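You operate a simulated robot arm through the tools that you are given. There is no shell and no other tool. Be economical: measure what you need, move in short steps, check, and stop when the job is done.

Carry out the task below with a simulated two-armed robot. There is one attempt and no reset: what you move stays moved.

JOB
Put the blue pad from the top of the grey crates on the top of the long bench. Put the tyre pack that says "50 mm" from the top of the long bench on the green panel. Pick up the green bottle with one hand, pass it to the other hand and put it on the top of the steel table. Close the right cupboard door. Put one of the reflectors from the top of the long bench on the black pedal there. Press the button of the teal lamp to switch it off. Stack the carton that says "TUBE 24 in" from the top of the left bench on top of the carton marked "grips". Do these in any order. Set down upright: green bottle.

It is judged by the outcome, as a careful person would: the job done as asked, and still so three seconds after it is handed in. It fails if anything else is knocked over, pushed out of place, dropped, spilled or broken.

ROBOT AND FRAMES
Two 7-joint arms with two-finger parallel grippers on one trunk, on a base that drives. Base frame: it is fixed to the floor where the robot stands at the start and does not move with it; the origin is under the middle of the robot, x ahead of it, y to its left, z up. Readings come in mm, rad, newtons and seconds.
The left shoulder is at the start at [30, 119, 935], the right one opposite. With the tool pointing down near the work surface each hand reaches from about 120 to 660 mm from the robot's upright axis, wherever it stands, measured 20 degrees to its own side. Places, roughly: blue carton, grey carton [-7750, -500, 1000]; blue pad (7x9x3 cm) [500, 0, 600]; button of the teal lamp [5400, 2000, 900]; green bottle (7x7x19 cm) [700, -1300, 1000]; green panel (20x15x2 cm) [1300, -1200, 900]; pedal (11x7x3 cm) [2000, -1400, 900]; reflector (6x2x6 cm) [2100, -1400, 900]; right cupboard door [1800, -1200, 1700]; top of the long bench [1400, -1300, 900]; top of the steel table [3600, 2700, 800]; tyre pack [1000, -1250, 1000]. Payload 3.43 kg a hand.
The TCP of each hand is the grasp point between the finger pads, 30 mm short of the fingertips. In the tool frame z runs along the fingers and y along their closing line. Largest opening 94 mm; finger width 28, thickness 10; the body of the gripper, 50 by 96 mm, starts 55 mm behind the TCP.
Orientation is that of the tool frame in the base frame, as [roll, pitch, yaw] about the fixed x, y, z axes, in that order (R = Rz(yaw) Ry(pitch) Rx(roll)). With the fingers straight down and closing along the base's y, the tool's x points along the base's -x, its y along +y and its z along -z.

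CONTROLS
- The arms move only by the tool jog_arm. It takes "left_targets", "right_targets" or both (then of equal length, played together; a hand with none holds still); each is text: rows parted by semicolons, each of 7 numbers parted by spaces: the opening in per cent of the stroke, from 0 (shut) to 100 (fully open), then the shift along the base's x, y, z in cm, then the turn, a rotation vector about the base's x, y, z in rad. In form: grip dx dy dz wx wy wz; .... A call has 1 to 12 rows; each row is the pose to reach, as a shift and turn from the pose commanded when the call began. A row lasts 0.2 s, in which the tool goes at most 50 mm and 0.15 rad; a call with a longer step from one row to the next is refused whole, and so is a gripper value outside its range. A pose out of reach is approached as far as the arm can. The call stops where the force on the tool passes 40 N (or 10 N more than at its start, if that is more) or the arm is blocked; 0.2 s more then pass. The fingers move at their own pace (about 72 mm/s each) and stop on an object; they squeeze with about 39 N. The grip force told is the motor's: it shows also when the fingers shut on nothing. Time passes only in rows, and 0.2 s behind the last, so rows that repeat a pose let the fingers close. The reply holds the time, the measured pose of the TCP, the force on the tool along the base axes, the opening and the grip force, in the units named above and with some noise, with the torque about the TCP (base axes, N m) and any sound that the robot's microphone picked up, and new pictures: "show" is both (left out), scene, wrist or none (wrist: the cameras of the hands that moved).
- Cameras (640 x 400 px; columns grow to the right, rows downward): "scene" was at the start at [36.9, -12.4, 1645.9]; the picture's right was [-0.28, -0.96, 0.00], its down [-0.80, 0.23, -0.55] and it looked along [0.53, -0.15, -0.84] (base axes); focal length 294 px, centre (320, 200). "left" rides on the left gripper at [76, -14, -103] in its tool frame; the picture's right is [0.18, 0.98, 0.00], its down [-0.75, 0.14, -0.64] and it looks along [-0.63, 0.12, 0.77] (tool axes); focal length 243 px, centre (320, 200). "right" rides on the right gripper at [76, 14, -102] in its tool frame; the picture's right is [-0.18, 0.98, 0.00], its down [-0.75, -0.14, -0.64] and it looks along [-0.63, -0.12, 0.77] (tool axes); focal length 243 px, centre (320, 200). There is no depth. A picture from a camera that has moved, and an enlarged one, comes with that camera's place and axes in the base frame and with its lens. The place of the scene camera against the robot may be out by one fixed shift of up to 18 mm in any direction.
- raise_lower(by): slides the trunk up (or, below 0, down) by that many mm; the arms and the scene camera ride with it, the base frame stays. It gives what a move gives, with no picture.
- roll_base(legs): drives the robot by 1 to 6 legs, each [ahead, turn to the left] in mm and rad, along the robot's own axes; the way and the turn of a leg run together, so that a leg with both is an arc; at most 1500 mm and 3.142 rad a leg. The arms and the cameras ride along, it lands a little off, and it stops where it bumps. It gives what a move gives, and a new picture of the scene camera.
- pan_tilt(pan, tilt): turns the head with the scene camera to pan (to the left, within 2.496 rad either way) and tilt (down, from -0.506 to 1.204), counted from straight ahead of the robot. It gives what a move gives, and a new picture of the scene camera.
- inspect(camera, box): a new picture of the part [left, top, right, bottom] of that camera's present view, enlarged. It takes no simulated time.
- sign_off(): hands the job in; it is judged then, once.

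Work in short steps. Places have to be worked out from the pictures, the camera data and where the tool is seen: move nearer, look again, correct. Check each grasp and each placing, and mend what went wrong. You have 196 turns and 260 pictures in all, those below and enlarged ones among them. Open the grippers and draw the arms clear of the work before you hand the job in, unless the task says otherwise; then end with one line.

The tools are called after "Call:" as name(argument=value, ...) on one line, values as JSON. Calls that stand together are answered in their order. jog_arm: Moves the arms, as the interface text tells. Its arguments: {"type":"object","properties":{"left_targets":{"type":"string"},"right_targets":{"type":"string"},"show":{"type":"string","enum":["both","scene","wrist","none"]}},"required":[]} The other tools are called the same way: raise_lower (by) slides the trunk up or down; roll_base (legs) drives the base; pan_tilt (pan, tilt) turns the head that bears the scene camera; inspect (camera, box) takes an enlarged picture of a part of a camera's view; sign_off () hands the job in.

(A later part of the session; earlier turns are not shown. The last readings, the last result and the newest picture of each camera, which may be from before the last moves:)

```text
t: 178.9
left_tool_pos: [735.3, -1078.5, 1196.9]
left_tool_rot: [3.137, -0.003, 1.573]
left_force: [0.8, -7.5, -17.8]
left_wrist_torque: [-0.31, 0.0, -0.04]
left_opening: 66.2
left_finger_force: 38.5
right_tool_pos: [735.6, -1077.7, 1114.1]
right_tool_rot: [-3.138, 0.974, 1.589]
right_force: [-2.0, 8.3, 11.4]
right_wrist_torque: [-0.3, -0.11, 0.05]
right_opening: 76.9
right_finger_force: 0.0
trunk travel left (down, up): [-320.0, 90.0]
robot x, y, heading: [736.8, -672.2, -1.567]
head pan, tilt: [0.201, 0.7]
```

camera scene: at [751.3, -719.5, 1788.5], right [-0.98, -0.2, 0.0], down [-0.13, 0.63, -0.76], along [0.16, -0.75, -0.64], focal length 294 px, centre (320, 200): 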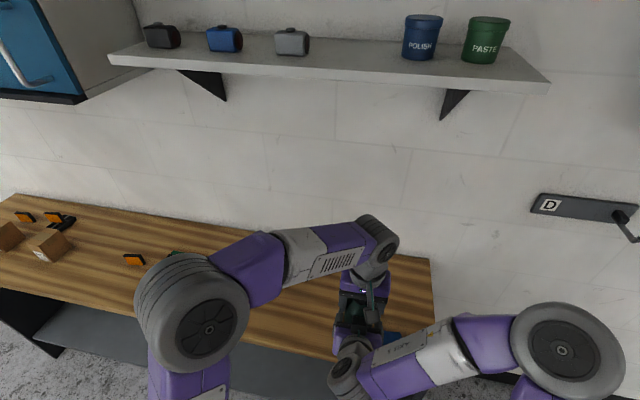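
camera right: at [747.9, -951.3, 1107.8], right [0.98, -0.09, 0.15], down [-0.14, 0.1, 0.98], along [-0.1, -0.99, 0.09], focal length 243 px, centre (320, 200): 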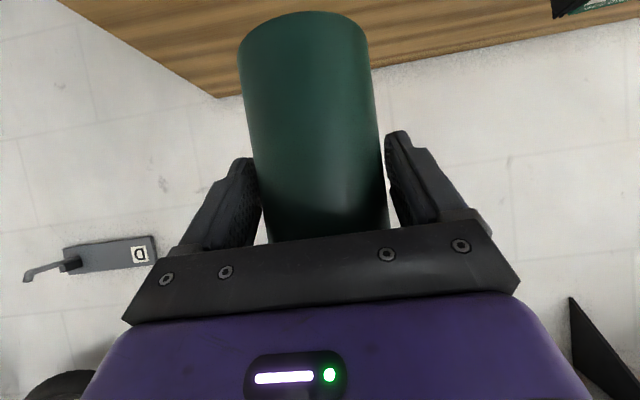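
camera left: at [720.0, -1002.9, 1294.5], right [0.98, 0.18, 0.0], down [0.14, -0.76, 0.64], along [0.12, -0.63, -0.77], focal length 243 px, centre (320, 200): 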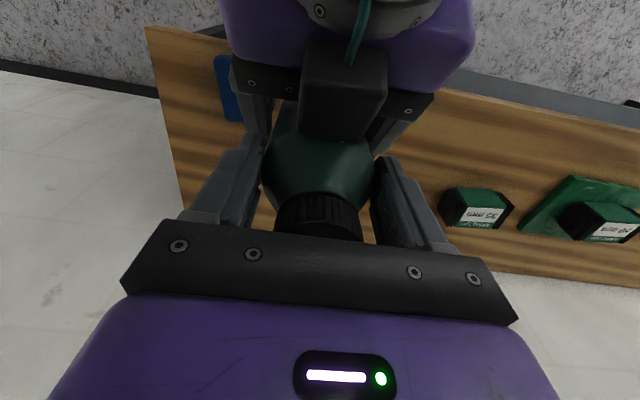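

The bottle rubs the right palm edge. I open the right hand fully and withdraw it along its own axis.

Call:
jog_arm(left_targets="0 0 0 0 0 0 0; 0 0 0 0 0 0 0; 0 0 0 0 0 0 0; 0 0 0 0 0 0 0; 0 0 0 0 0 0 0; 0 0 0 0 0 0 0; 0 0 0 0 0 0 0; 0 0 0 0 0 0 0", right_targets="100 0 0.2 0.1 0 0 0; 100 0 0.5 0.3 0 0 0; 100 0 1.2 0.7 0 0 0; 100 0 2.9 2 0 0 0; 100 0 5.8 4 0 0 0; 100 0 8.7 5 0 0 0; 100 0 11 5 0 0 0; 100 0 11 5 0 0 0")

```text
t: 180.7
left_tool_pos: [732.6, -1078.6, 1199.1]
left_tool_rot: [3.139, -0.004, 1.569]
left_force: [-0.1, -0.3, -5.3]
left_wrist_torque: [0.05, -0.01, 0.0]
left_opening: 66.4
left_finger_force: 38.8
right_tool_pos: [763.9, -985.3, 1178.4]
right_tool_rot: [-3.137, 0.967, 1.591]
right_force: [0.2, 0.2, -0.1]
right_wrist_torque: [-0.01, -0.01, 0.01]
right_opening: 93.9
right_finger_force: 0.1
right hand out of reach, approached as far as the arm can: row 5, 6, 7, 8
trunk travel left (down, up): [-320.0, 90.0]
robot x, y, heading: [735.3, -671.4, -1.561]
head pan, tilt: [0.201, 0.7]
camera scene: at [750.9, -719.8, 1788.5], right [-0.98, -0.2, 0.0], down [-0.13, 0.63, -0.76], along [0.16, -0.75, -0.64], focal length 294 px, centre (320, 200)
camera right: at [778.1, -857.9, 1172.3], right [0.98, -0.09, 0.15], down [-0.14, 0.1, 0.99], along [-0.1, -0.99, 0.09], focal length 243 px, centre (320, 200)
camera left: at [719.5, -1003.2, 1301.0], right [0.98, 0.18, 0.0], down [0.14, -0.76, 0.64], along [0.12, -0.63, -0.77], focal length 243 px, centre (320, 200)
```

scene: 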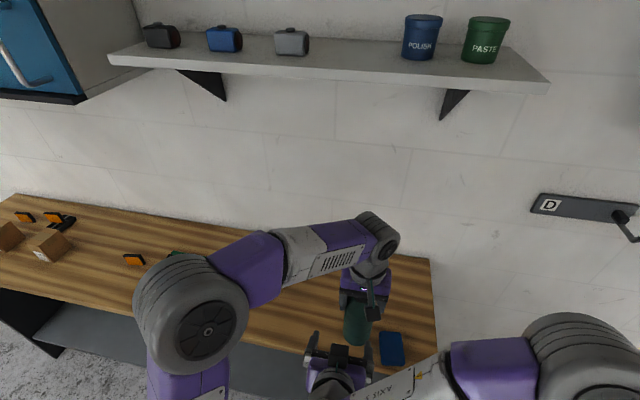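
right: 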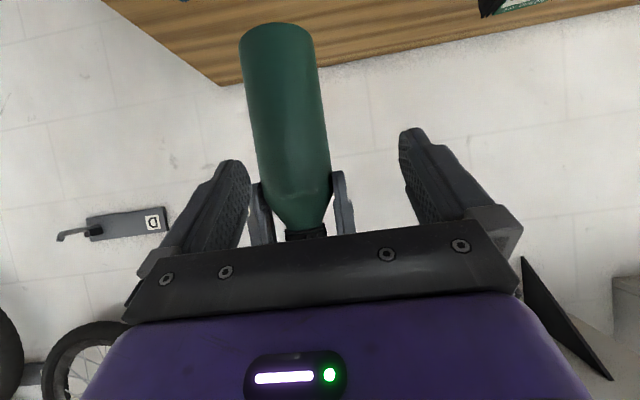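
left: 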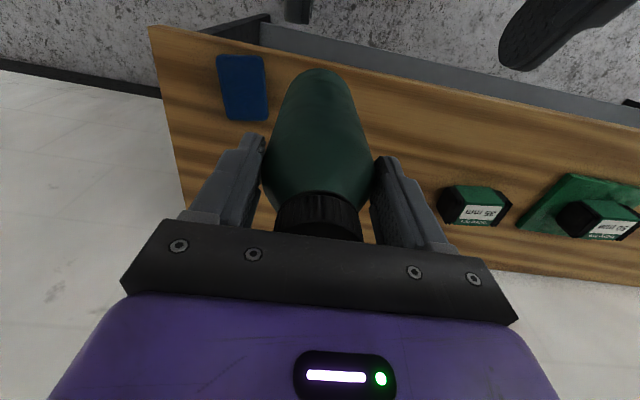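

The left hand alone carries the bottle, upright. I move the right hand away to its side and restore it to pointing down.

Call:
jog_arm(right_targets="100 -3 1 -1 0 0 0; 100 -7 1 -2 0 0 0; 100 -11 1 -2 0 0 0; 100 -15 1 -2 0.13 0 0; 100 -18 1 -2 0.26 0 0; 100 -18 1 -2 0.4 0 0; 100 -18 1 -2 0.54 0 0; 100 -18 1 -2 0.68 0 0; 100 -18 1 -2 0.82 0 0; 100 -18 1 -2 0.96 0 0", show="none")

Call:
pan_tilt(pan=2.2, tilt=0.3)

```text
t: 182.9
left_tool_pos: [734.3, -1079.6, 1196.8]
left_tool_rot: [3.14, -0.007, 1.571]
left_force: [0.3, -0.3, -5.9]
left_wrist_torque: [0.03, 0.04, 0.01]
left_opening: 67.0
left_finger_force: 39.0
right_tool_pos: [585.1, -975.8, 1157.0]
right_tool_rot: [3.129, 0.01, 1.582]
right_force: [-0.3, -0.1, 0.0]
right_wrist_torque: [0.02, 0.04, 0.04]
right_opening: 94.2
right_finger_force: 0.1
right hand out of reach, approached as far as the arm can: row 1, 2, 3, 4, 5, 6, 7
trunk travel left (down, up): [-320.0, 90.0]
robot x, y, heading: [734.6, -671.6, -1.568]
head pan, tilt: [0.201, 0.7]
```

```text
t: 184.9
left_tool_pos: [735.5, -1078.7, 1197.6]
left_tool_rot: [3.141, -0.001, 1.572]
left_force: [-1.0, 0.0, -6.2]
left_wrist_torque: [0.02, -0.01, -0.02]
left_opening: 66.8
left_finger_force: 38.7
right_tool_pos: [584.4, -975.6, 1157.0]
right_tool_rot: [3.131, 0.013, 1.581]
right_force: [-0.1, 0.8, 1.2]
right_wrist_torque: [-0.01, 0.04, 0.0]
right_opening: 94.0
right_finger_force: 0.0
trunk travel left (down, up): [-320.0, 90.0]
robot x, y, heading: [738.2, -667.7, -1.563]
head pan, tilt: [2.201, 0.3]
camera scene: at [809.1, -580.9, 1824.7], right [0.59, -0.8, 0.0], down [-0.24, -0.18, -0.96], along [0.77, 0.57, -0.3], focal length 294 px, centre (320, 200)
```

scene: 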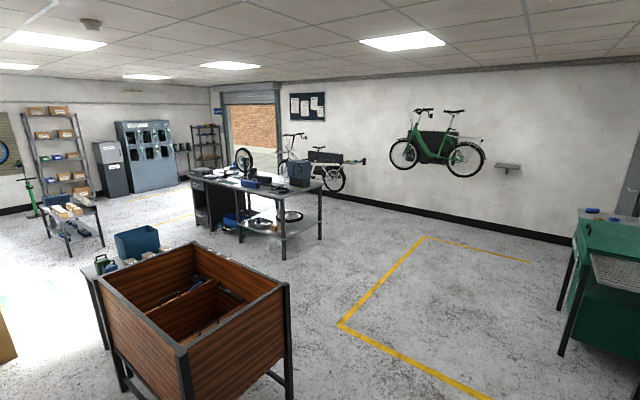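

I zoom on the steel table and the area where the teal lamp should be.

Call:
inspect(camera="scene", box=[180, 130, 400, 270])

Call:
inspect(camera="scene", box=[0, 80, 260, 280])

```text
2.86 times, centred on (290, 200) of scene
camera zoom: at [809.1, -580.9, 1824.7], right [0.59, -0.8, 0.0], down [-0.24, -0.18, -0.96], along [0.77, 0.57, -0.3], focal length 839 px, centre (406, 200)
```

zoom: 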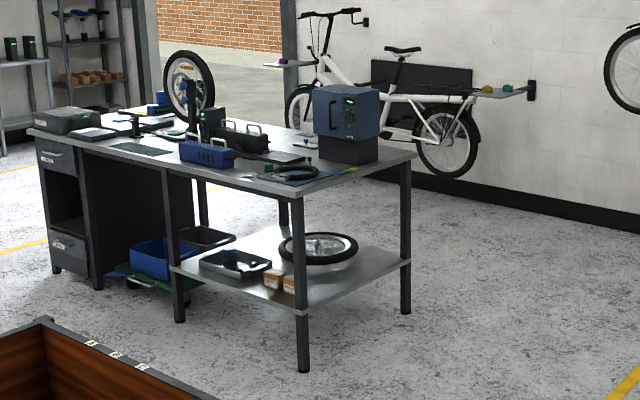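

```text
2.00 times, centred on (130, 180) of scene
camera zoom: at [809.1, -580.9, 1824.7], right [0.59, -0.8, 0.0], down [-0.24, -0.18, -0.96], along [0.77, 0.57, -0.3], focal length 588 px, centre (700, 240)
```

zoom: 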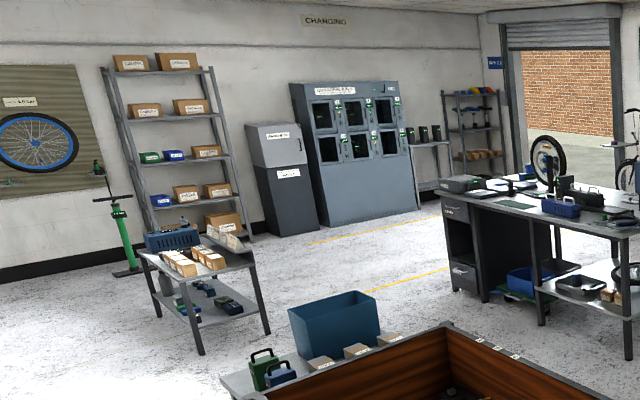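

The lamp is on a small wall shelf beyond the steel table. I back away from the bench and drive down the clear aisle with the bottle.

Call:
roll_base(legs=[[-200, 0], [0, 1.571], [1000, 0], [900, 0]])

Call:
pan_tilt(pan=0.7, tilt=0.3)

```text
t: 199.4
left_tool_pos: [3018.0, -407.0, 1198.1]
left_tool_rot: [3.139, -0.004, -3.109]
left_force: [0.1, 0.2, -6.2]
left_wrist_torque: [-0.03, 0.04, 0.01]
left_opening: 66.6
left_finger_force: 38.8
right_tool_pos: [2919.1, -559.0, 1157.0]
right_tool_rot: [3.132, 0.01, -3.098]
right_force: [0.0, -0.2, 0.2]
right_wrist_torque: [0.01, 0.01, 0.0]
right_opening: 93.6
right_finger_force: 0.0
trunk travel left (down, up): [-320.0, 90.0]
robot x, y, heading: [2614.1, -422.3, 0.037]
head pan, tilt: [2.201, 0.3]
camera scene: at [2524.7, -341.0, 1824.7], right [0.78, 0.62, 0.0], down [0.18, -0.23, -0.96], along [-0.59, 0.75, -0.3], focal length 294 px, centre (320, 200)
```

scene: 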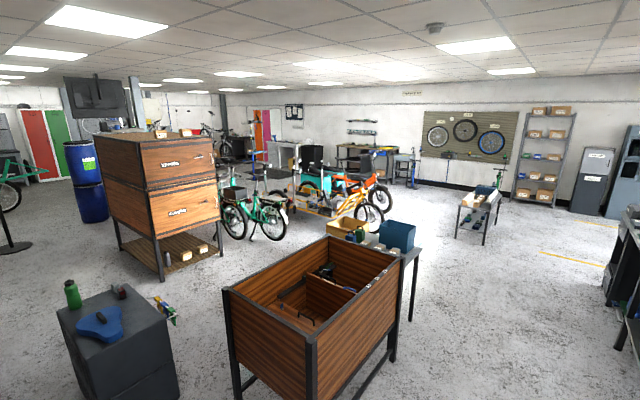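

```text
t: 201.0
left_tool_pos: [3017.4, -406.5, 1198.2]
left_tool_rot: [3.141, -0.004, -3.108]
left_force: [-0.8, -0.2, -5.9]
left_wrist_torque: [0.02, 0.06, 0.0]
left_opening: 66.6
left_finger_force: 38.8
right_tool_pos: [2918.0, -559.7, 1157.9]
right_tool_rot: [3.132, 0.009, -3.1]
right_force: [-0.7, 0.6, 0.1]
right_wrist_torque: [0.01, 0.0, -0.01]
right_opening: 94.0
right_finger_force: 0.0
trunk travel left (down, up): [-320.0, 90.0]
robot x, y, heading: [2611.5, -419.3, 0.038]
head pan, tilt: [0.7, 0.3]
camera scene: at [2651.4, -351.3, 1824.7], right [0.67, -0.74, 0.0], down [-0.22, -0.2, -0.96], along [0.71, 0.64, -0.3], focal length 294 px, centre (320, 200)
```

scene: 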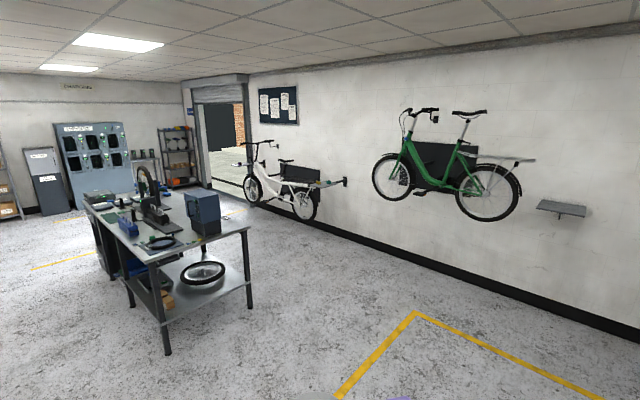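

The path to the table's near end is clear. I drive to about (3550,1200) and face it.

Call:
roll_base(legs=[[0, 1.008], [1000, 0], [860, 0], [0, 0.525]])

Call:
pan_tilt(pan=0.0, tilt=0.75)

```text
t: 214.4
left_tool_pos: [3596.7, 1603.2, 1197.0]
left_tool_rot: [3.141, -0.004, -1.591]
left_force: [-0.5, 0.1, -5.1]
left_wrist_torque: [-0.03, 0.05, -0.02]
left_opening: 66.2
left_finger_force: 38.9
right_tool_pos: [3743.4, 1496.8, 1157.4]
right_tool_rot: [3.131, 0.01, -1.579]
right_force: [-0.1, 0.5, -0.7]
right_wrist_torque: [0.04, -0.04, 0.03]
right_opening: 93.9
right_finger_force: 0.1
trunk travel left (down, up): [-320.0, 90.0]
robot x, y, heading: [3587.1, 1199.6, 1.555]
head pan, tilt: [0.7, 0.3]
camera scene: at [3527.3, 1247.9, 1824.7], right [0.77, 0.63, 0.0], down [0.19, -0.23, -0.96], along [-0.6, 0.74, -0.3], focal length 294 px, centre (320, 200)
```

scene: 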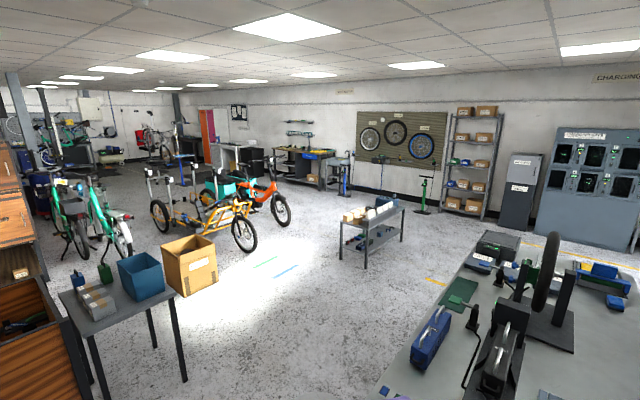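

```text
t: 215.5
left_tool_pos: [3595.4, 1603.6, 1197.4]
left_tool_rot: [3.141, -0.005, -1.59]
left_force: [-0.2, -0.3, -5.7]
left_wrist_torque: [-0.05, -0.01, 0.01]
left_opening: 66.5
left_finger_force: 39.5
right_tool_pos: [3744.1, 1497.3, 1156.8]
right_tool_rot: [3.13, 0.01, -1.581]
right_force: [0.2, 0.2, -0.1]
right_wrist_torque: [0.0, 0.01, 0.02]
right_opening: 93.9
right_finger_force: 0.0
trunk travel left (down, up): [-320.0, 90.0]
robot x, y, heading: [3586.9, 1196.6, 1.557]
head pan, tilt: [0.0, 0.75]
camera scene: at [3587.7, 1258.4, 1784.3], right [1.0, -0.01, 0.0], down [-0.01, -0.68, -0.73], along [0.01, 0.73, -0.68], focal length 294 px, centre (320, 200)
```

scene: 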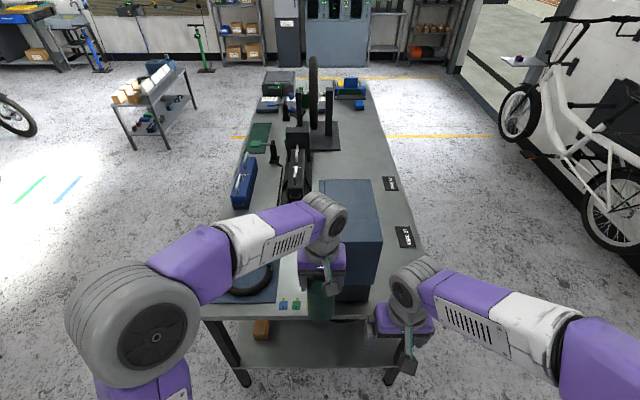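

The table end is before me. I check the free area at the right-front corner with the right wrist camera.

Call:
inspect(camera="right", box=[0, 0, 640, 400])

Call:
inspect(camera="scene", box=[180, 160, 460, 340])

```text
1.00 times, centred on (320, 200) of right (not enlarged: the box is as wide or as high as the picture)
camera zoom: at [3731.0, 1418.0, 1258.8], right [-0.98, 0.19, 0.01], down [0.15, 0.75, 0.65], along [0.12, 0.64, -0.76], focal length 243 px, centre (320, 200)
```

zoom: 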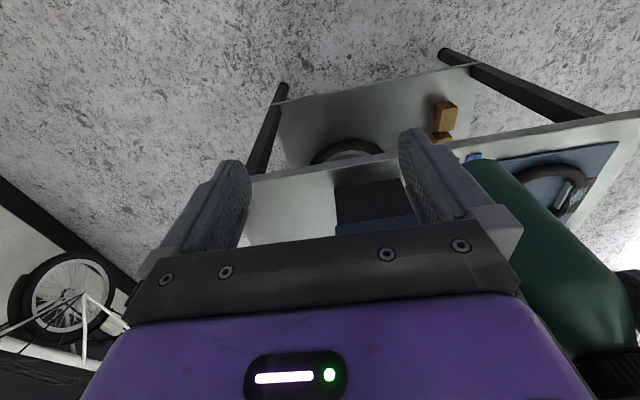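

```text
2.22 times, centred on (320, 250) of scene
camera zoom: at [3587.7, 1258.4, 1784.3], right [1.0, -0.01, 0.0], down [-0.01, -0.68, -0.73], along [0.01, 0.73, -0.68], focal length 653 px, centre (320, 89)
```

zoom: 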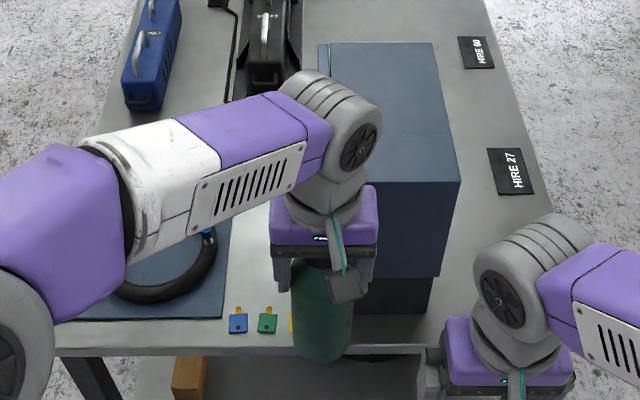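

The free strip is at x 3770–3990, y 1715+. I reposition so that (3880,1790) is straight ahead.

Call:
roll_base(legs=[[-60, 0], [0, -1.557], [300, 0], [0, 1.571], [50, 0]])

```text
t: 226.3
left_tool_pos: [3880.3, 1596.2, 1196.4]
left_tool_rot: [3.141, -0.006, -1.54]
left_force: [0.4, -0.3, -6.9]
left_wrist_torque: [-0.06, -0.05, 0.0]
left_opening: 66.1
left_finger_force: 39.3
right_tool_pos: [4033.1, 1495.6, 1157.1]
right_tool_rot: [3.133, 0.011, -1.531]
right_force: [-0.3, 0.3, -0.2]
right_wrist_torque: [-0.02, 0.02, -0.01]
right_opening: 93.8
right_finger_force: 0.0
trunk travel left (down, up): [-320.0, 90.0]
robot x, y, heading: [3891.8, 1191.8, 1.606]
head pan, tilt: [0.0, 0.75]
camera scene: at [3889.0, 1251.0, 1784.3], right [1.0, 0.03, 0.0], down [0.02, -0.68, -0.73], along [-0.03, 0.73, -0.68], focal length 294 px, centre (320, 200)
```

scene: 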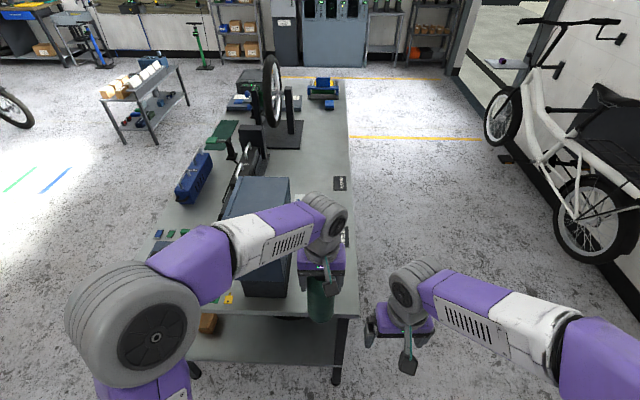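

The spot (3880,1790) is free. I carry the bottle over it and lower to near the surface.

Call:
jog_arm(left_targets="0 0 4 0 0 0 0; 0 0 8 0 0 0 0; 0 0 12 0 0 0 0; 0 0 16 0 0 0 0; 0 0 19.5 0 0 0 0; 0 0 19.5 -4 0 0 0; 0 0 19.5 -8 0 0 0; 0 0 19.5 -12 0 0 0; 0 0 19.5 -16 0 0 0; 0 0 19.5 -19 0 0 0; 0 0 19.5 -20.5 0 0 0; 0 0 19.5 -20.5 0 0 0", right_targets="100 3 0 0 0 0 0; 100 6 -2 0 0 0 0; 100 8 -4 0 0 0 0; 100 8 -4 0 0 0 0; 100 8 -4 0 0 0 0; 100 8 -4 0 0 0 0; 100 8 -4 0 0 0 0; 100 8 -4 0 0 0 0; 100 8 -4 0 0 0 0; 100 8 -4 0 0 0 0; 100 8 -4 0 0 0 0; 100 8 -4 0 0 0 0")

```text
t: 228.9
left_tool_pos: [3880.5, 1790.0, 996.4]
left_tool_rot: [3.141, -0.001, -1.541]
left_force: [-0.3, -0.6, -0.2]
left_wrist_torque: [0.12, -0.01, 0.01]
left_opening: 65.9
left_finger_force: 38.5
left hand out of reach, approached as far as the arm can: row 5
right_tool_pos: [4111.7, 1456.2, 1157.4]
right_tool_rot: [3.13, 0.011, -1.531]
right_force: [-0.7, 0.1, 0.5]
right_wrist_torque: [0.03, -0.01, 0.01]
right_opening: 93.7
right_finger_force: 0.0
trunk travel left (down, up): [-320.0, 90.0]
robot x, y, heading: [3892.9, 1188.9, 1.61]
head pan, tilt: [0.0, 0.75]
camera scene: at [3889.0, 1249.5, 1784.4], right [1.0, 0.03, 0.0], down [0.02, -0.68, -0.73], along [-0.03, 0.73, -0.68], focal length 294 px, centre (320, 200)
camera right: at [4103.0, 1376.6, 1258.9], right [-0.99, 0.14, 0.01], down [0.12, 0.75, 0.65], along [0.08, 0.64, -0.76], focal length 243 px, centre (320, 200)
camera left: at [3897.1, 1714.5, 1098.3], right [-0.98, -0.21, 0.0], down [-0.16, 0.75, 0.64], along [-0.14, 0.63, -0.77], focal length 243 px, centre (320, 200)
```

scene: 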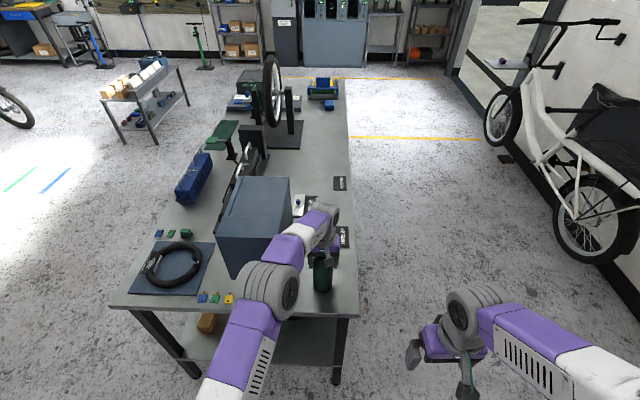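
right: 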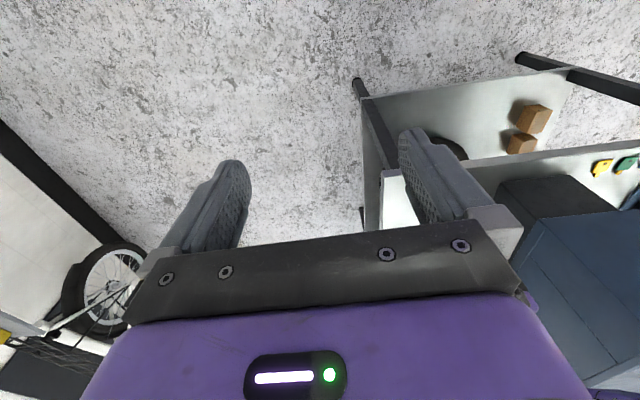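
left: 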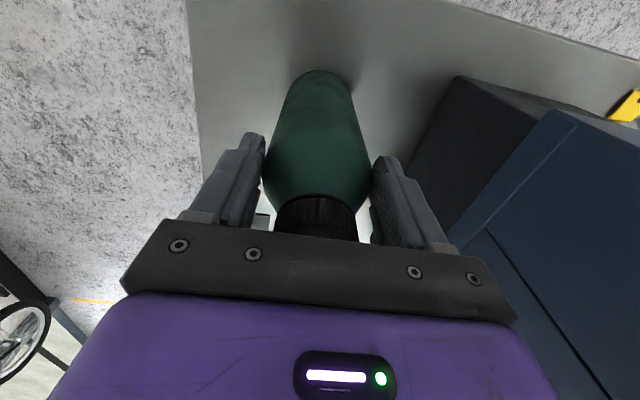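

The left hand's load has vanished, so the bottle stands on the table. I open gently and rise.

Call:
jog_arm(left_targets="0 0 0 -0.2 0 0 0; 80 0 0 -0.2 0 0 0; 100 0 0 -0.1 0 0 0; 100 0 0 0 0 0 0; 100 0 0 2 0 0 0; 100 0 0 5 0 0 0; 100 0 0 9 0 0 0; 100 0 0 13 0 0 0; 100 0 0 17 0 0 0; 100 0 -2 20 0 0 0; 100 0 -5 22 0 0 0")

```text
t: 231.3
left_tool_pos: [3878.6, 1737.9, 1214.0]
left_tool_rot: [3.14, -0.004, -1.542]
left_force: [-0.1, -0.1, 0.6]
left_wrist_torque: [-0.01, 0.02, -0.01]
left_opening: 94.1
left_finger_force: 0.0
right_tool_pos: [4112.2, 1454.4, 1156.6]
right_tool_rot: [3.13, 0.013, -1.531]
right_force: [-0.8, -0.2, 0.1]
right_wrist_torque: [0.0, 0.01, 0.0]
right_opening: 93.8
right_finger_force: 0.2
trunk travel left (down, up): [-320.0, 90.0]
robot x, y, heading: [3893.6, 1190.4, 1.606]
head pan, tilt: [0.0, 0.75]
camera scene: at [3888.7, 1247.9, 1784.4], right [1.0, 0.03, 0.0], down [0.02, -0.68, -0.73], along [-0.03, 0.73, -0.68], focal length 294 px, centre (320, 200)
camera left: at [3895.4, 1661.6, 1317.1], right [-0.98, -0.21, 0.0], down [-0.16, 0.75, 0.64], along [-0.14, 0.62, -0.77], focal length 243 px, centre (320, 200)
```

scene: 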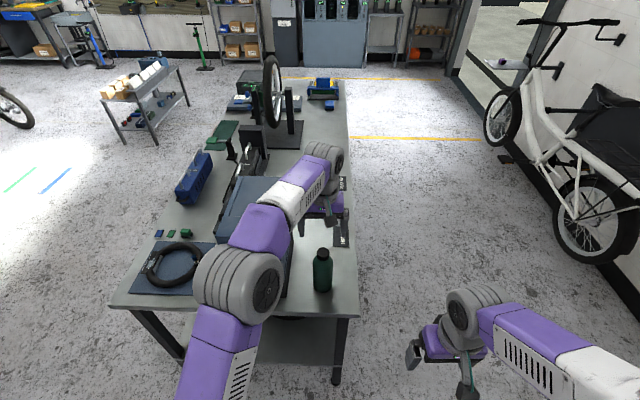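
left: 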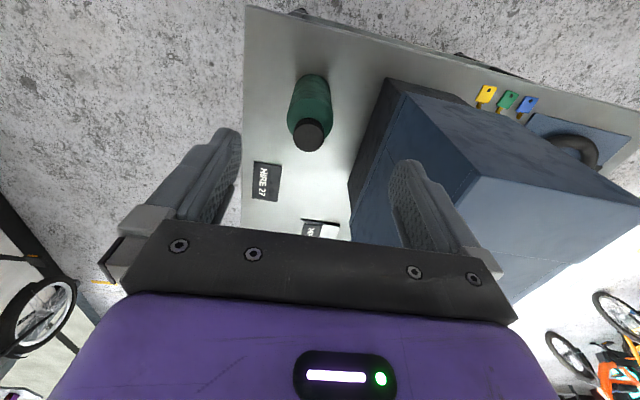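

The bottle stands upright on the steel table. I retract the left hand and look toward the right wall for the lamp.

Call:
jog_arm(left_targets="60 0 -4.5 0 0 0 0; 60 0 -9 0 0 0 0; 60 0 -13.5 0 0 0 0; 60 0 -18 0 0 0 0; 60 0 -22 -3 0 0 0; 60 0 -26 -6 0 0 0", show="none")

Call:
pan_tilt(pan=-0.95, tilt=0.45)

Call:
inspect(camera="scene", box=[160, 80, 480, 280])

```text
t: 232.7
left_tool_pos: [3881.3, 1477.6, 1152.5]
left_tool_rot: [3.14, -0.004, -1.541]
left_force: [0.2, 0.1, -0.5]
left_wrist_torque: [0.02, -0.03, 0.04]
left_opening: 56.3
left_finger_force: 0.1
right_tool_pos: [4111.4, 1454.3, 1156.7]
right_tool_rot: [3.132, 0.012, -1.531]
right_force: [1.0, -0.4, 0.2]
right_wrist_torque: [0.02, -0.04, 0.0]
right_opening: 93.7
right_finger_force: 0.1
trunk travel left (down, up): [-320.0, 90.0]
robot x, y, heading: [3891.1, 1192.0, 1.6]
head pan, tilt: [0.0, 0.75]
```

```text
t: 233.9
left_tool_pos: [3880.2, 1478.7, 1152.1]
left_tool_rot: [3.14, -0.005, -1.541]
left_force: [0.2, -0.1, 0.3]
left_wrist_torque: [-0.04, 0.0, 0.02]
left_opening: 56.6
left_finger_force: 0.0
right_tool_pos: [4111.3, 1455.3, 1157.5]
right_tool_rot: [3.13, 0.011, -1.531]
right_force: [0.9, 0.9, 0.0]
right_wrist_torque: [-0.01, 0.0, 0.0]
right_opening: 94.0
right_finger_force: 0.0
trunk travel left (down, up): [-320.0, 90.0]
robot x, y, heading: [3892.9, 1192.1, 1.606]
head pan, tilt: [-0.949, 0.45]
camera scene: at [3964.7, 1223.0, 1810.7], right [0.61, -0.79, 0.0], down [-0.34, -0.27, -0.9], along [0.71, 0.55, -0.44], focal length 294 px, centre (320, 200)
```

scene: 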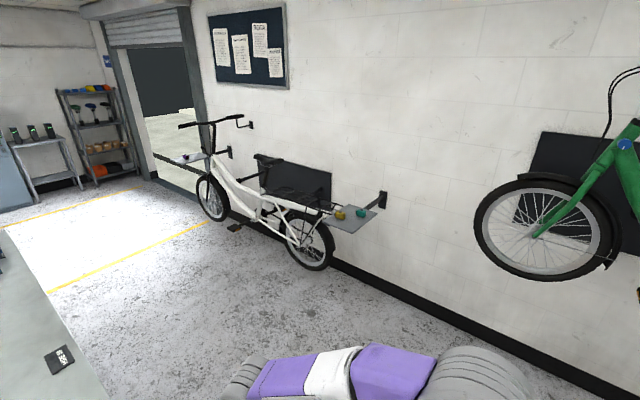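

```text
2.00 times, centred on (320, 180) of scene
camera zoom: at [3964.7, 1223.0, 1810.7], right [0.61, -0.79, 0.0], down [-0.34, -0.27, -0.9], along [0.71, 0.55, -0.44], focal length 588 px, centre (320, 240)
```

zoom: 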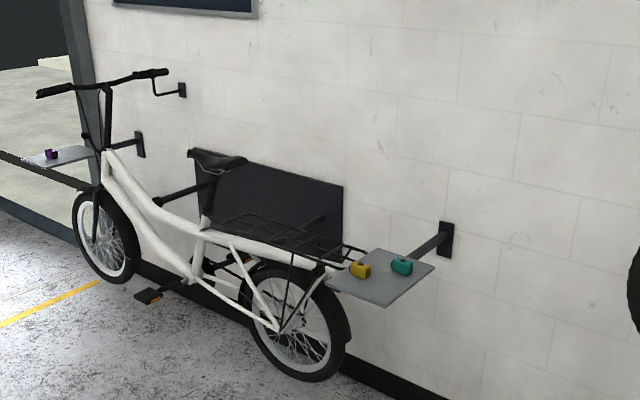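

The teal lamp is on the shelf at about (5412,2017). I drive there round the table corner and face the wall.

Call:
roll_base(legs=[[0, -1.306], [600, 0], [0, 0.747], [720, 0], [0, -1.047]])

Call:
pan_tilt(pan=0.0, tilt=0.75)

```text
t: 248.7
left_tool_pos: [5135.1, 1960.6, 1151.3]
left_tool_rot: [3.14, -0.002, 3.105]
left_force: [0.3, -0.5, 0.9]
left_wrist_torque: [0.0, 0.01, 0.01]
left_opening: 56.5
left_finger_force: 0.0
right_tool_pos: [5095.9, 1732.4, 1158.0]
right_tool_rot: [3.13, 0.012, 3.117]
right_force: [0.3, 0.7, 0.3]
right_wrist_torque: [0.0, -0.03, 0.0]
right_opening: 94.0
right_finger_force: 0.1
trunk travel left (down, up): [-320.0, 90.0]
robot x, y, heading: [4844.5, 1969.1, -0.034]
head pan, tilt: [-0.949, 0.45]
camera scene: at [4866.7, 1902.0, 1810.7], right [-0.83, -0.56, 0.0], down [-0.24, 0.36, -0.9], along [0.5, -0.75, -0.44], focal length 294 px, centre (320, 200)
```

scene: 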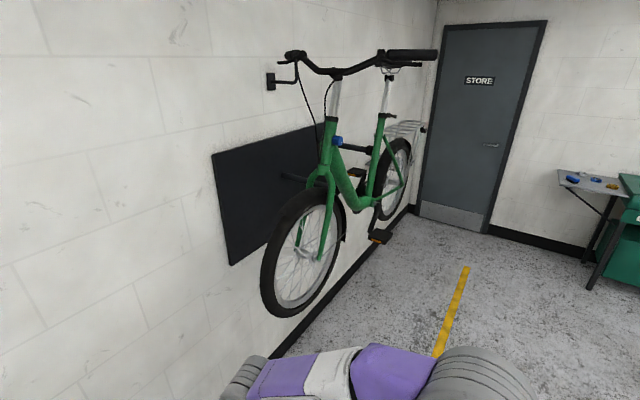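

```text
t: 249.9
left_tool_pos: [5135.1, 1962.0, 1150.9]
left_tool_rot: [3.141, -0.003, 3.106]
left_force: [0.7, -0.1, -0.7]
left_wrist_torque: [-0.03, -0.01, 0.01]
left_opening: 56.5
left_finger_force: 0.0
right_tool_pos: [5097.0, 1733.2, 1157.5]
right_tool_rot: [3.131, 0.01, 3.115]
right_force: [0.5, 0.4, -0.5]
right_wrist_torque: [0.03, 0.0, 0.02]
right_opening: 94.1
right_finger_force: 0.0
trunk travel left (down, up): [-320.0, 90.0]
robot x, y, heading: [4847.2, 1973.3, -0.036]
head pan, tilt: [0.0, 0.75]
camera scene: at [4898.6, 1975.8, 1784.3], right [-0.03, -1.0, 0.0], down [-0.68, 0.02, -0.73], along [0.73, -0.02, -0.68], focal length 294 px, centre (320, 200)
```

scene: 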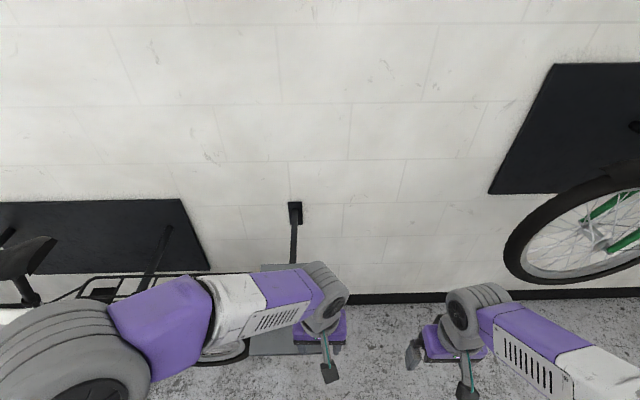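

The left arm hides the shelf; I look through the left wrist camera.

Call:
inspect(camera="left", box=[0, 0, 640, 400])

```text
1.00 times, centred on (320, 200) of left (not enlarged: the box is as wide or as high as the picture)
camera zoom: at [5058.7, 1950.0, 1255.3], right [-0.15, 0.99, 0.0], down [0.76, 0.11, 0.64], along [0.63, 0.1, -0.77], focal length 243 px, centre (320, 200)
```

zoom: 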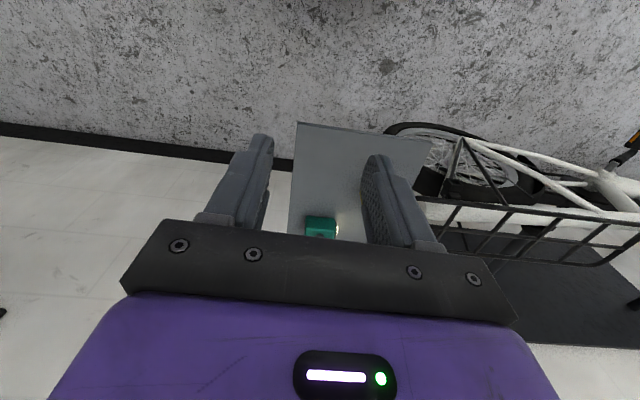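

The lamp is at about (5391,2004). I move the left hand nearer with fingers closed to see its button.

Call:
jog_arm(left_targets="40 4 0.5 -2 0 0 0; 20 8 1 -4 0 0 0; 0 12 1.5 -6 0 0 0; 0 15 2 -8 0 0 0; 0 15 2 -8 0 0 0")

Call:
inspect(camera="left", box=[260, 60, 460, 240])

```text
t: 251.1
left_tool_pos: [5283.2, 1983.7, 1070.0]
left_tool_rot: [3.139, -0.003, 3.103]
left_force: [0.3, 0.4, -1.1]
left_wrist_torque: [0.0, -0.03, -0.02]
left_opening: 0.0
left_finger_force: 32.7
right_tool_pos: [5096.1, 1732.8, 1157.8]
right_tool_rot: [3.133, 0.012, 3.115]
right_force: [0.7, -0.6, 0.3]
right_wrist_torque: [0.0, 0.0, 0.01]
right_opening: 93.9
right_finger_force: 0.0
trunk travel left (down, up): [-320.0, 90.0]
robot x, y, heading: [4846.9, 1970.4, -0.034]
head pan, tilt: [0.0, 0.75]
camera scene: at [4897.5, 1975.9, 1784.4], right [-0.03, -1.0, 0.0], down [-0.68, 0.02, -0.73], along [0.73, -0.02, -0.68], focal length 294 px, centre (320, 200)
camera left: at [5206.8, 1972.4, 1173.9], right [-0.15, 0.99, 0.0], down [0.76, 0.11, 0.64], along [0.63, 0.1, -0.77], focal length 243 px, centre (320, 200)
```

scene: 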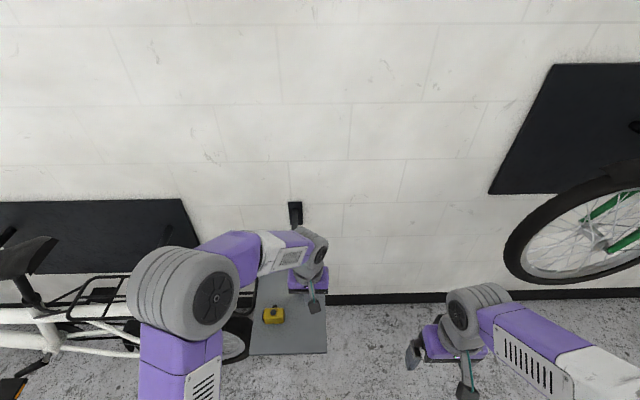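
left: 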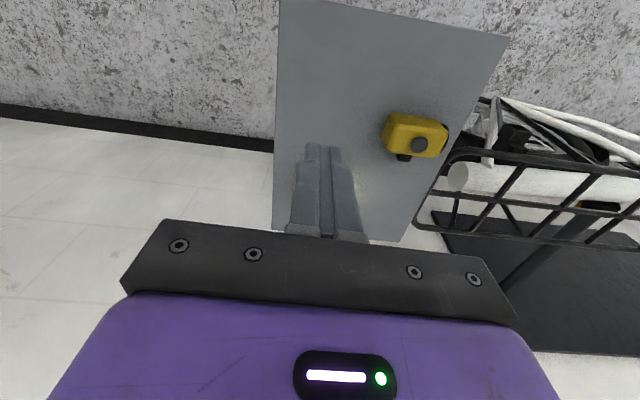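

```text
2.22 times, centred on (360, 150) of left
camera zoom: at [5206.8, 1972.4, 1173.9], right [-0.15, 0.99, 0.0], down [0.76, 0.11, 0.64], along [0.63, 0.1, -0.77], focal length 539 px, centre (231, 311)
```

zoom: 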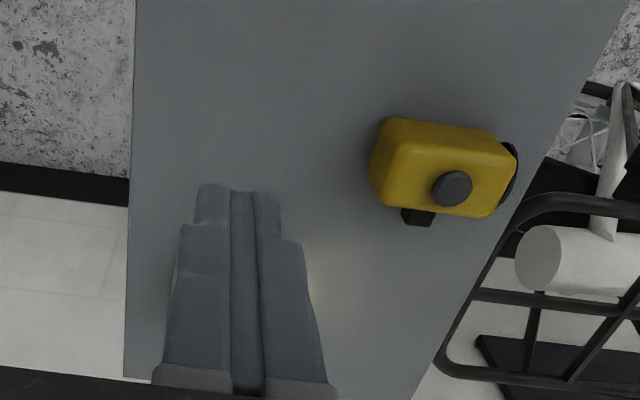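

The button is on top of each lamp, a dark round knob (seen on the yellow one). I shift the hand aside to see the teal lamp.

Call:
jog_arm(left_targets="0 1 -3.5 0 0 0 0; 0 2 -7 0 0 0 0; 0 2 -7 0 0 0 0", show="none")

Call:
inspect(camera="left", box=[260, 60, 460, 240])

```text
t: 251.9
left_tool_pos: [5304.6, 1913.7, 1070.7]
left_tool_rot: [3.141, -0.004, 3.104]
left_force: [-1.1, -0.2, 0.1]
left_wrist_torque: [-0.04, 0.0, 0.02]
left_opening: 0.2
left_finger_force: 33.1
right_tool_pos: [5096.1, 1733.3, 1157.7]
right_tool_rot: [3.133, 0.012, 3.115]
right_force: [-0.3, 0.5, -0.4]
right_wrist_torque: [0.01, -0.01, -0.01]
right_opening: 94.1
right_finger_force: 0.0
trunk travel left (down, up): [-320.0, 90.0]
robot x, y, heading: [4844.7, 1970.4, -0.031]
head pan, tilt: [0.0, 0.75]
```

```text
2.22 times, centred on (360, 150) of left
camera zoom: at [5228.6, 1901.8, 1174.0], right [-0.15, 0.99, 0.0], down [0.76, 0.11, 0.64], along [0.63, 0.1, -0.77], focal length 539 px, centre (231, 311)
```

zoom: 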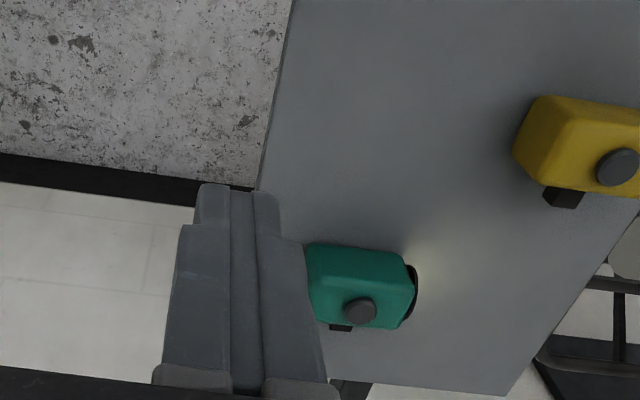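

By triangulation the teal lamp's button is at about (5407,2003,942). I bring the closed fingertips 20 mm above it.

Call:
jog_arm(left_targets="0 3.4 3 0 0 0 0; 0 6.8 6 0 0 0 0; 0 10.2 8.9 -1 0 0 0; 0 10.2 8.9 -4 0 0 0; 0 10.2 8.9 -7 0 0 0; 0 10.2 8.9 -7.9 0 0 0; 0 10.2 8.9 -7.9 0 0 0")

Call:
inspect(camera="left", box=[260, 80, 420, 240])

```text
t: 253.5
left_tool_pos: [5408.6, 2000.1, 991.1]
left_tool_rot: [3.141, -0.002, 3.106]
left_force: [0.2, 0.4, 0.0]
left_wrist_torque: [-0.02, 0.03, -0.02]
left_opening: 0.0
left_finger_force: 33.0
right_tool_pos: [5097.2, 1733.1, 1157.7]
right_tool_rot: [3.131, 0.012, 3.115]
right_force: [1.0, -0.4, 0.0]
right_wrist_torque: [-0.05, 0.0, 0.01]
right_opening: 93.9
right_finger_force: 0.0
trunk travel left (down, up): [-320.0, 90.0]
robot x, y, heading: [4846.8, 1974.4, -0.037]
head pan, tilt: [0.0, 0.75]
camera scene: at [4898.6, 1975.8, 1784.3], right [-0.03, -1.0, 0.0], down [-0.68, 0.02, -0.73], along [0.73, -0.02, -0.68], focal length 294 px, centre (320, 200)
camera left: at [5332.1, 1988.0, 1094.5], right [-0.15, 0.99, 0.0], down [0.76, 0.11, 0.64], along [0.63, 0.1, -0.77], focal length 243 px, centre (320, 200)
```

scene: 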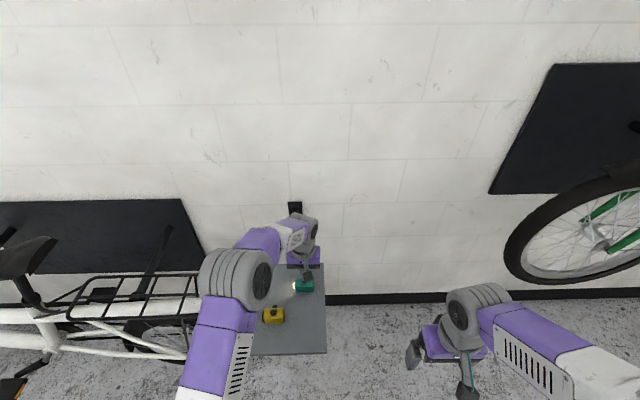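
left: 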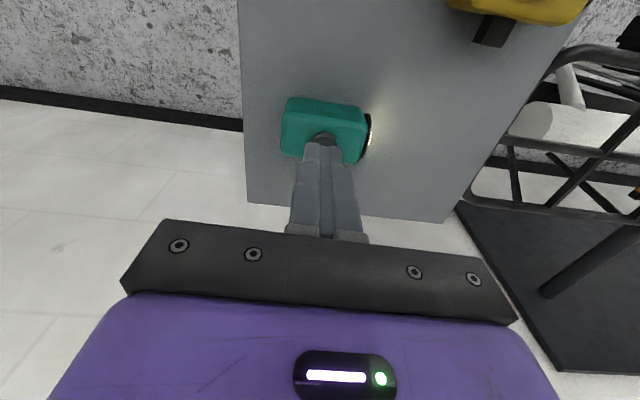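

```text
2.50 times, centred on (340, 160) of left
camera zoom: at [5332.1, 1988.0, 1094.5], right [-0.15, 0.99, 0.0], down [0.76, 0.11, 0.64], along [0.63, 0.1, -0.77], focal length 606 px, centre (270, 300)
```

zoom: 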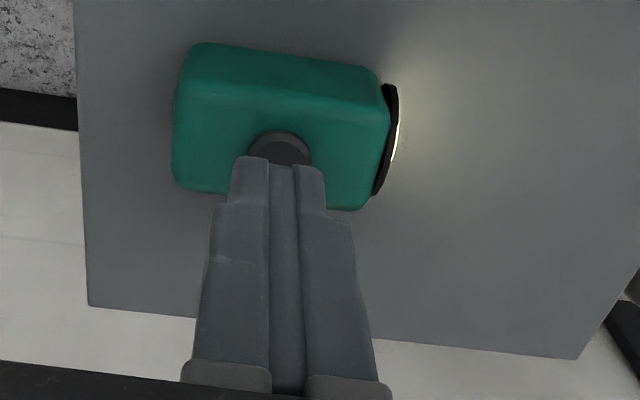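

Well centred on the button. I press down in small steps.

Call:
jog_arm(left_targets="0 -0.1 0.2 -1 0 0 0; 0 -0.1 0.2 -1.5 0 0 0; 0 -0.1 0.2 -1.8 0 0 0; 0 -0.1 0.2 -2.1 0 0 0; 0 -0.1 0.2 -2.4 0 0 0", show="wrist")

```text
t: 254.7
left_tool_pos: [5407.7, 2003.2, 969.8]
left_tool_rot: [3.14, -0.002, 3.104]
left_force: [-0.8, 1.8, 9.8]
left_wrist_torque: [0.08, -0.02, 0.01]
left_opening: 0.0
left_finger_force: 33.2
right_tool_pos: [5095.5, 1732.9, 1157.1]
right_tool_rot: [3.132, 0.013, 3.115]
right_force: [-1.0, -0.3, 0.0]
right_wrist_torque: [-0.01, 0.0, 0.0]
right_opening: 93.8
right_finger_force: 0.0
trunk travel left (down, up): [-320.0, 90.0]
robot x, y, heading: [4844.6, 1970.8, -0.026]
head pan, tilt: [0.0, 0.75]
heard: click
camera left: at [5329.8, 1990.9, 1073.4], right [-0.15, 0.99, 0.0], down [0.76, 0.11, 0.64], along [0.63, 0.1, -0.77], focal length 243 px, centre (320, 200)
```

left: 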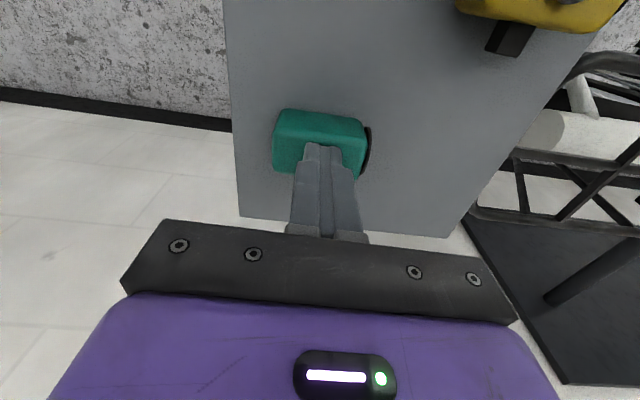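

A click was heard and the lamp's glow is gone. I lift off and confirm.

Call:
jog_arm(left_targets="0 0 0 2 0 0 0; 0 0 0 6 0 0 0; 0 -3 0 10 0 0 0; 0 -7 0 12 0 0 0; 0 -11 -1 14 0 0 0; 0 -15 -2 16 0 0 0; 0 -19 -3 18 0 0 0; 0 -19 -3 18 0 0 0")

```text
t: 256.5
left_tool_pos: [5218.2, 1971.6, 1145.1]
left_tool_rot: [3.141, -0.004, 3.105]
left_force: [0.1, -0.3, 0.0]
left_wrist_torque: [0.01, 0.01, 0.04]
left_opening: 0.0
left_finger_force: 32.6
right_tool_pos: [5098.7, 1733.4, 1157.2]
right_tool_rot: [3.131, 0.01, 3.116]
right_force: [0.6, 0.3, -0.1]
right_wrist_torque: [-0.01, 0.0, -0.02]
right_opening: 94.1
right_finger_force: 0.1
trunk travel left (down, up): [-320.0, 90.0]
robot x, y, heading: [4843.3, 1973.3, -0.03]
head pan, tilt: [0.0, 0.75]
camera scene: at [4899.8, 1975.9, 1784.3], right [-0.03, -1.0, 0.0], down [-0.68, 0.02, -0.73], along [0.73, -0.02, -0.68], focal length 294 px, centre (320, 200)
camera left: at [5141.6, 1960.3, 1249.3], right [-0.15, 0.99, 0.0], down [0.76, 0.11, 0.64], along [0.63, 0.1, -0.77], focal length 243 px, centre (320, 200)
```

scene: 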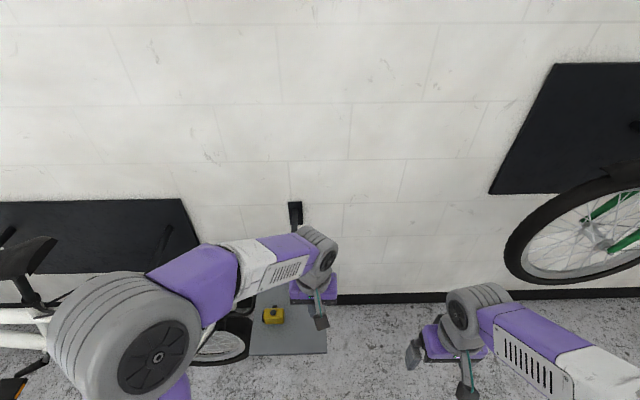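
left: 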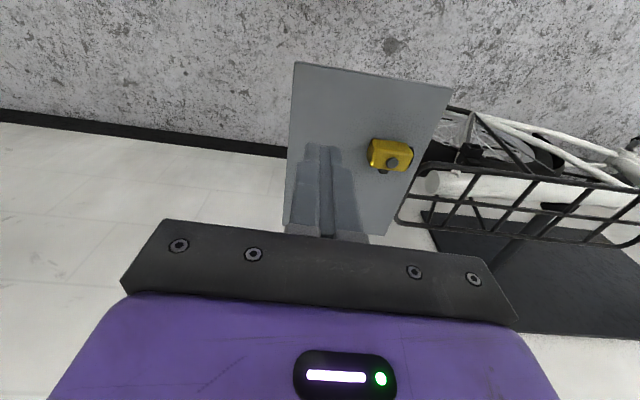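

The teal lamp is off. Now the long trip to the left bench: I leave the shelf and head back to the aisle.

Call:
roll_base(legs=[[-300, 0], [0, -1.541], [780, 0], [0, -0.837], [1308, 0], [1307, 0]])

Call:
raise_lower(by=-120)

```text
t: 280.6
left_tool_pos: [2399.7, -870.9, 1145.9]
left_tool_rot: [3.14, -0.003, 0.764]
left_force: [0.2, 0.7, -0.2]
left_wrist_torque: [-0.02, 0.0, 0.04]
left_opening: 0.0
left_finger_force: 33.0
right_tool_pos: [2311.8, -619.7, 1157.3]
right_tool_rot: [3.132, 0.01, 0.776]
right_force: [0.4, 0.5, 0.6]
right_wrist_torque: [-0.02, -0.01, 0.0]
right_opening: 94.1
right_finger_force: 0.1
trunk travel left (down, up): [-320.0, 90.0]
robot x, y, heading: [2655.9, -608.7, -2.37]
head pan, tilt: [0.0, 0.75]
camera scene: at [2617.9, -634.1, 1784.3], right [-0.7, 0.72, 0.0], down [0.49, 0.48, -0.73], along [-0.52, -0.51, -0.68], focal length 294 px, centre (320, 200)
```

scene: 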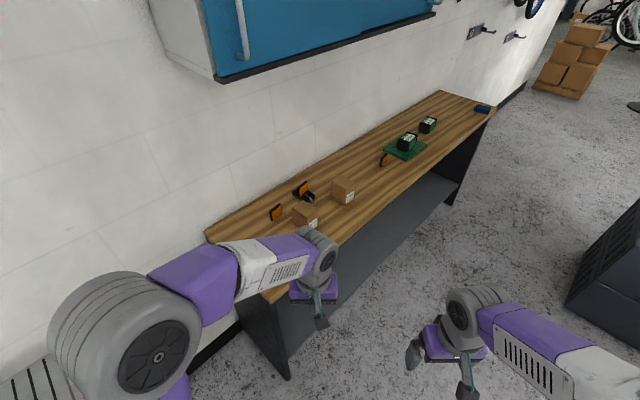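

```text
t: 282.1
left_tool_pos: [2400.0, -872.9, 1026.3]
left_tool_rot: [3.139, -0.004, 0.764]
left_force: [0.7, 0.3, 1.0]
left_wrist_torque: [0.01, -0.06, -0.01]
left_opening: 0.3
left_finger_force: 33.0
right_tool_pos: [2312.1, -619.6, 1037.9]
right_tool_rot: [3.131, 0.01, 0.776]
right_force: [-1.3, -0.4, 0.3]
right_wrist_torque: [-0.03, -0.02, 0.01]
right_opening: 94.1
right_finger_force: 0.0
trunk travel left (down, up): [-200.0, 210.0]
robot x, y, heading: [2655.5, -602.8, -2.365]
head pan, tilt: [0.0, 0.75]
```

Bench items are all in place. I turn to face −x and drive past the crates.

Call:
roll_base(legs=[[0, -0.81], [1450, 0], [1450, 0]])

Call:
pan_tilt(pan=0.0, tilt=0.3)

```text
t: 298.1
left_tool_pos: [-590.4, -530.7, 1026.5]
left_tool_rot: [3.14, -0.004, -0.028]
left_force: [0.1, 0.0, -0.9]
left_wrist_torque: [-0.03, 0.02, 0.03]
left_opening: 0.0
left_finger_force: 33.4
right_tool_pos: [-473.0, -292.4, 1036.5]
right_tool_rot: [3.132, 0.011, -0.016]
right_force: [-0.6, -0.6, 0.3]
right_wrist_torque: [-0.01, 0.03, 0.03]
right_opening: 94.1
right_finger_force: 0.0
trunk travel left (down, up): [-200.0, 210.0]
robot x, y, heading: [-218.1, -528.8, 3.122]
head pan, tilt: [0.0, 0.75]
camera scene: at [-272.9, -517.0, 1664.3], right [0.02, 1.0, 0.0], down [0.68, -0.01, -0.73], along [-0.73, 0.02, -0.68], focal length 294 px, centre (320, 200)
```

scene: 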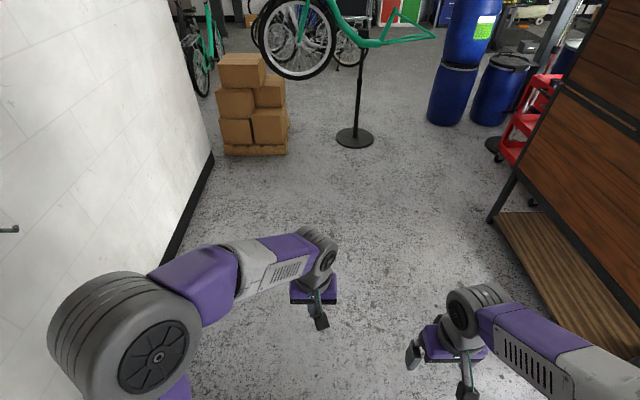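

```text
t: 299.0
left_tool_pos: [-589.3, -531.0, 1026.4]
left_tool_rot: [3.138, -0.004, -0.025]
left_force: [-0.2, -0.7, -0.1]
left_wrist_torque: [-0.01, 0.01, 0.0]
left_opening: 0.1
left_finger_force: 33.3
right_tool_pos: [-472.3, -289.4, 1037.0]
right_tool_rot: [3.131, 0.01, -0.015]
right_force: [0.5, 0.5, -0.7]
right_wrist_torque: [0.02, -0.03, 0.02]
right_opening: 94.2
right_finger_force: 0.1
trunk travel left (down, up): [-200.0, 210.0]
robot x, y, heading: [-221.1, -523.3, 3.119]
head pan, tilt: [0.0, 0.3]
camera scene: at [-283.2, -516.8, 1704.6], right [0.02, 1.0, 0.0], down [0.3, -0.01, -0.95], along [-0.95, 0.02, -0.3], focal length 294 px, centre (320, 200)
```

scene: 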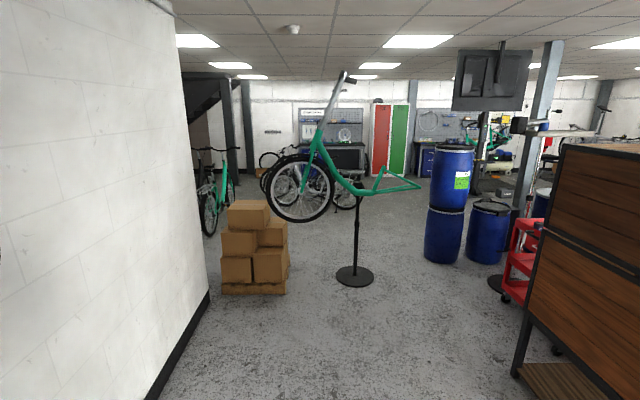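

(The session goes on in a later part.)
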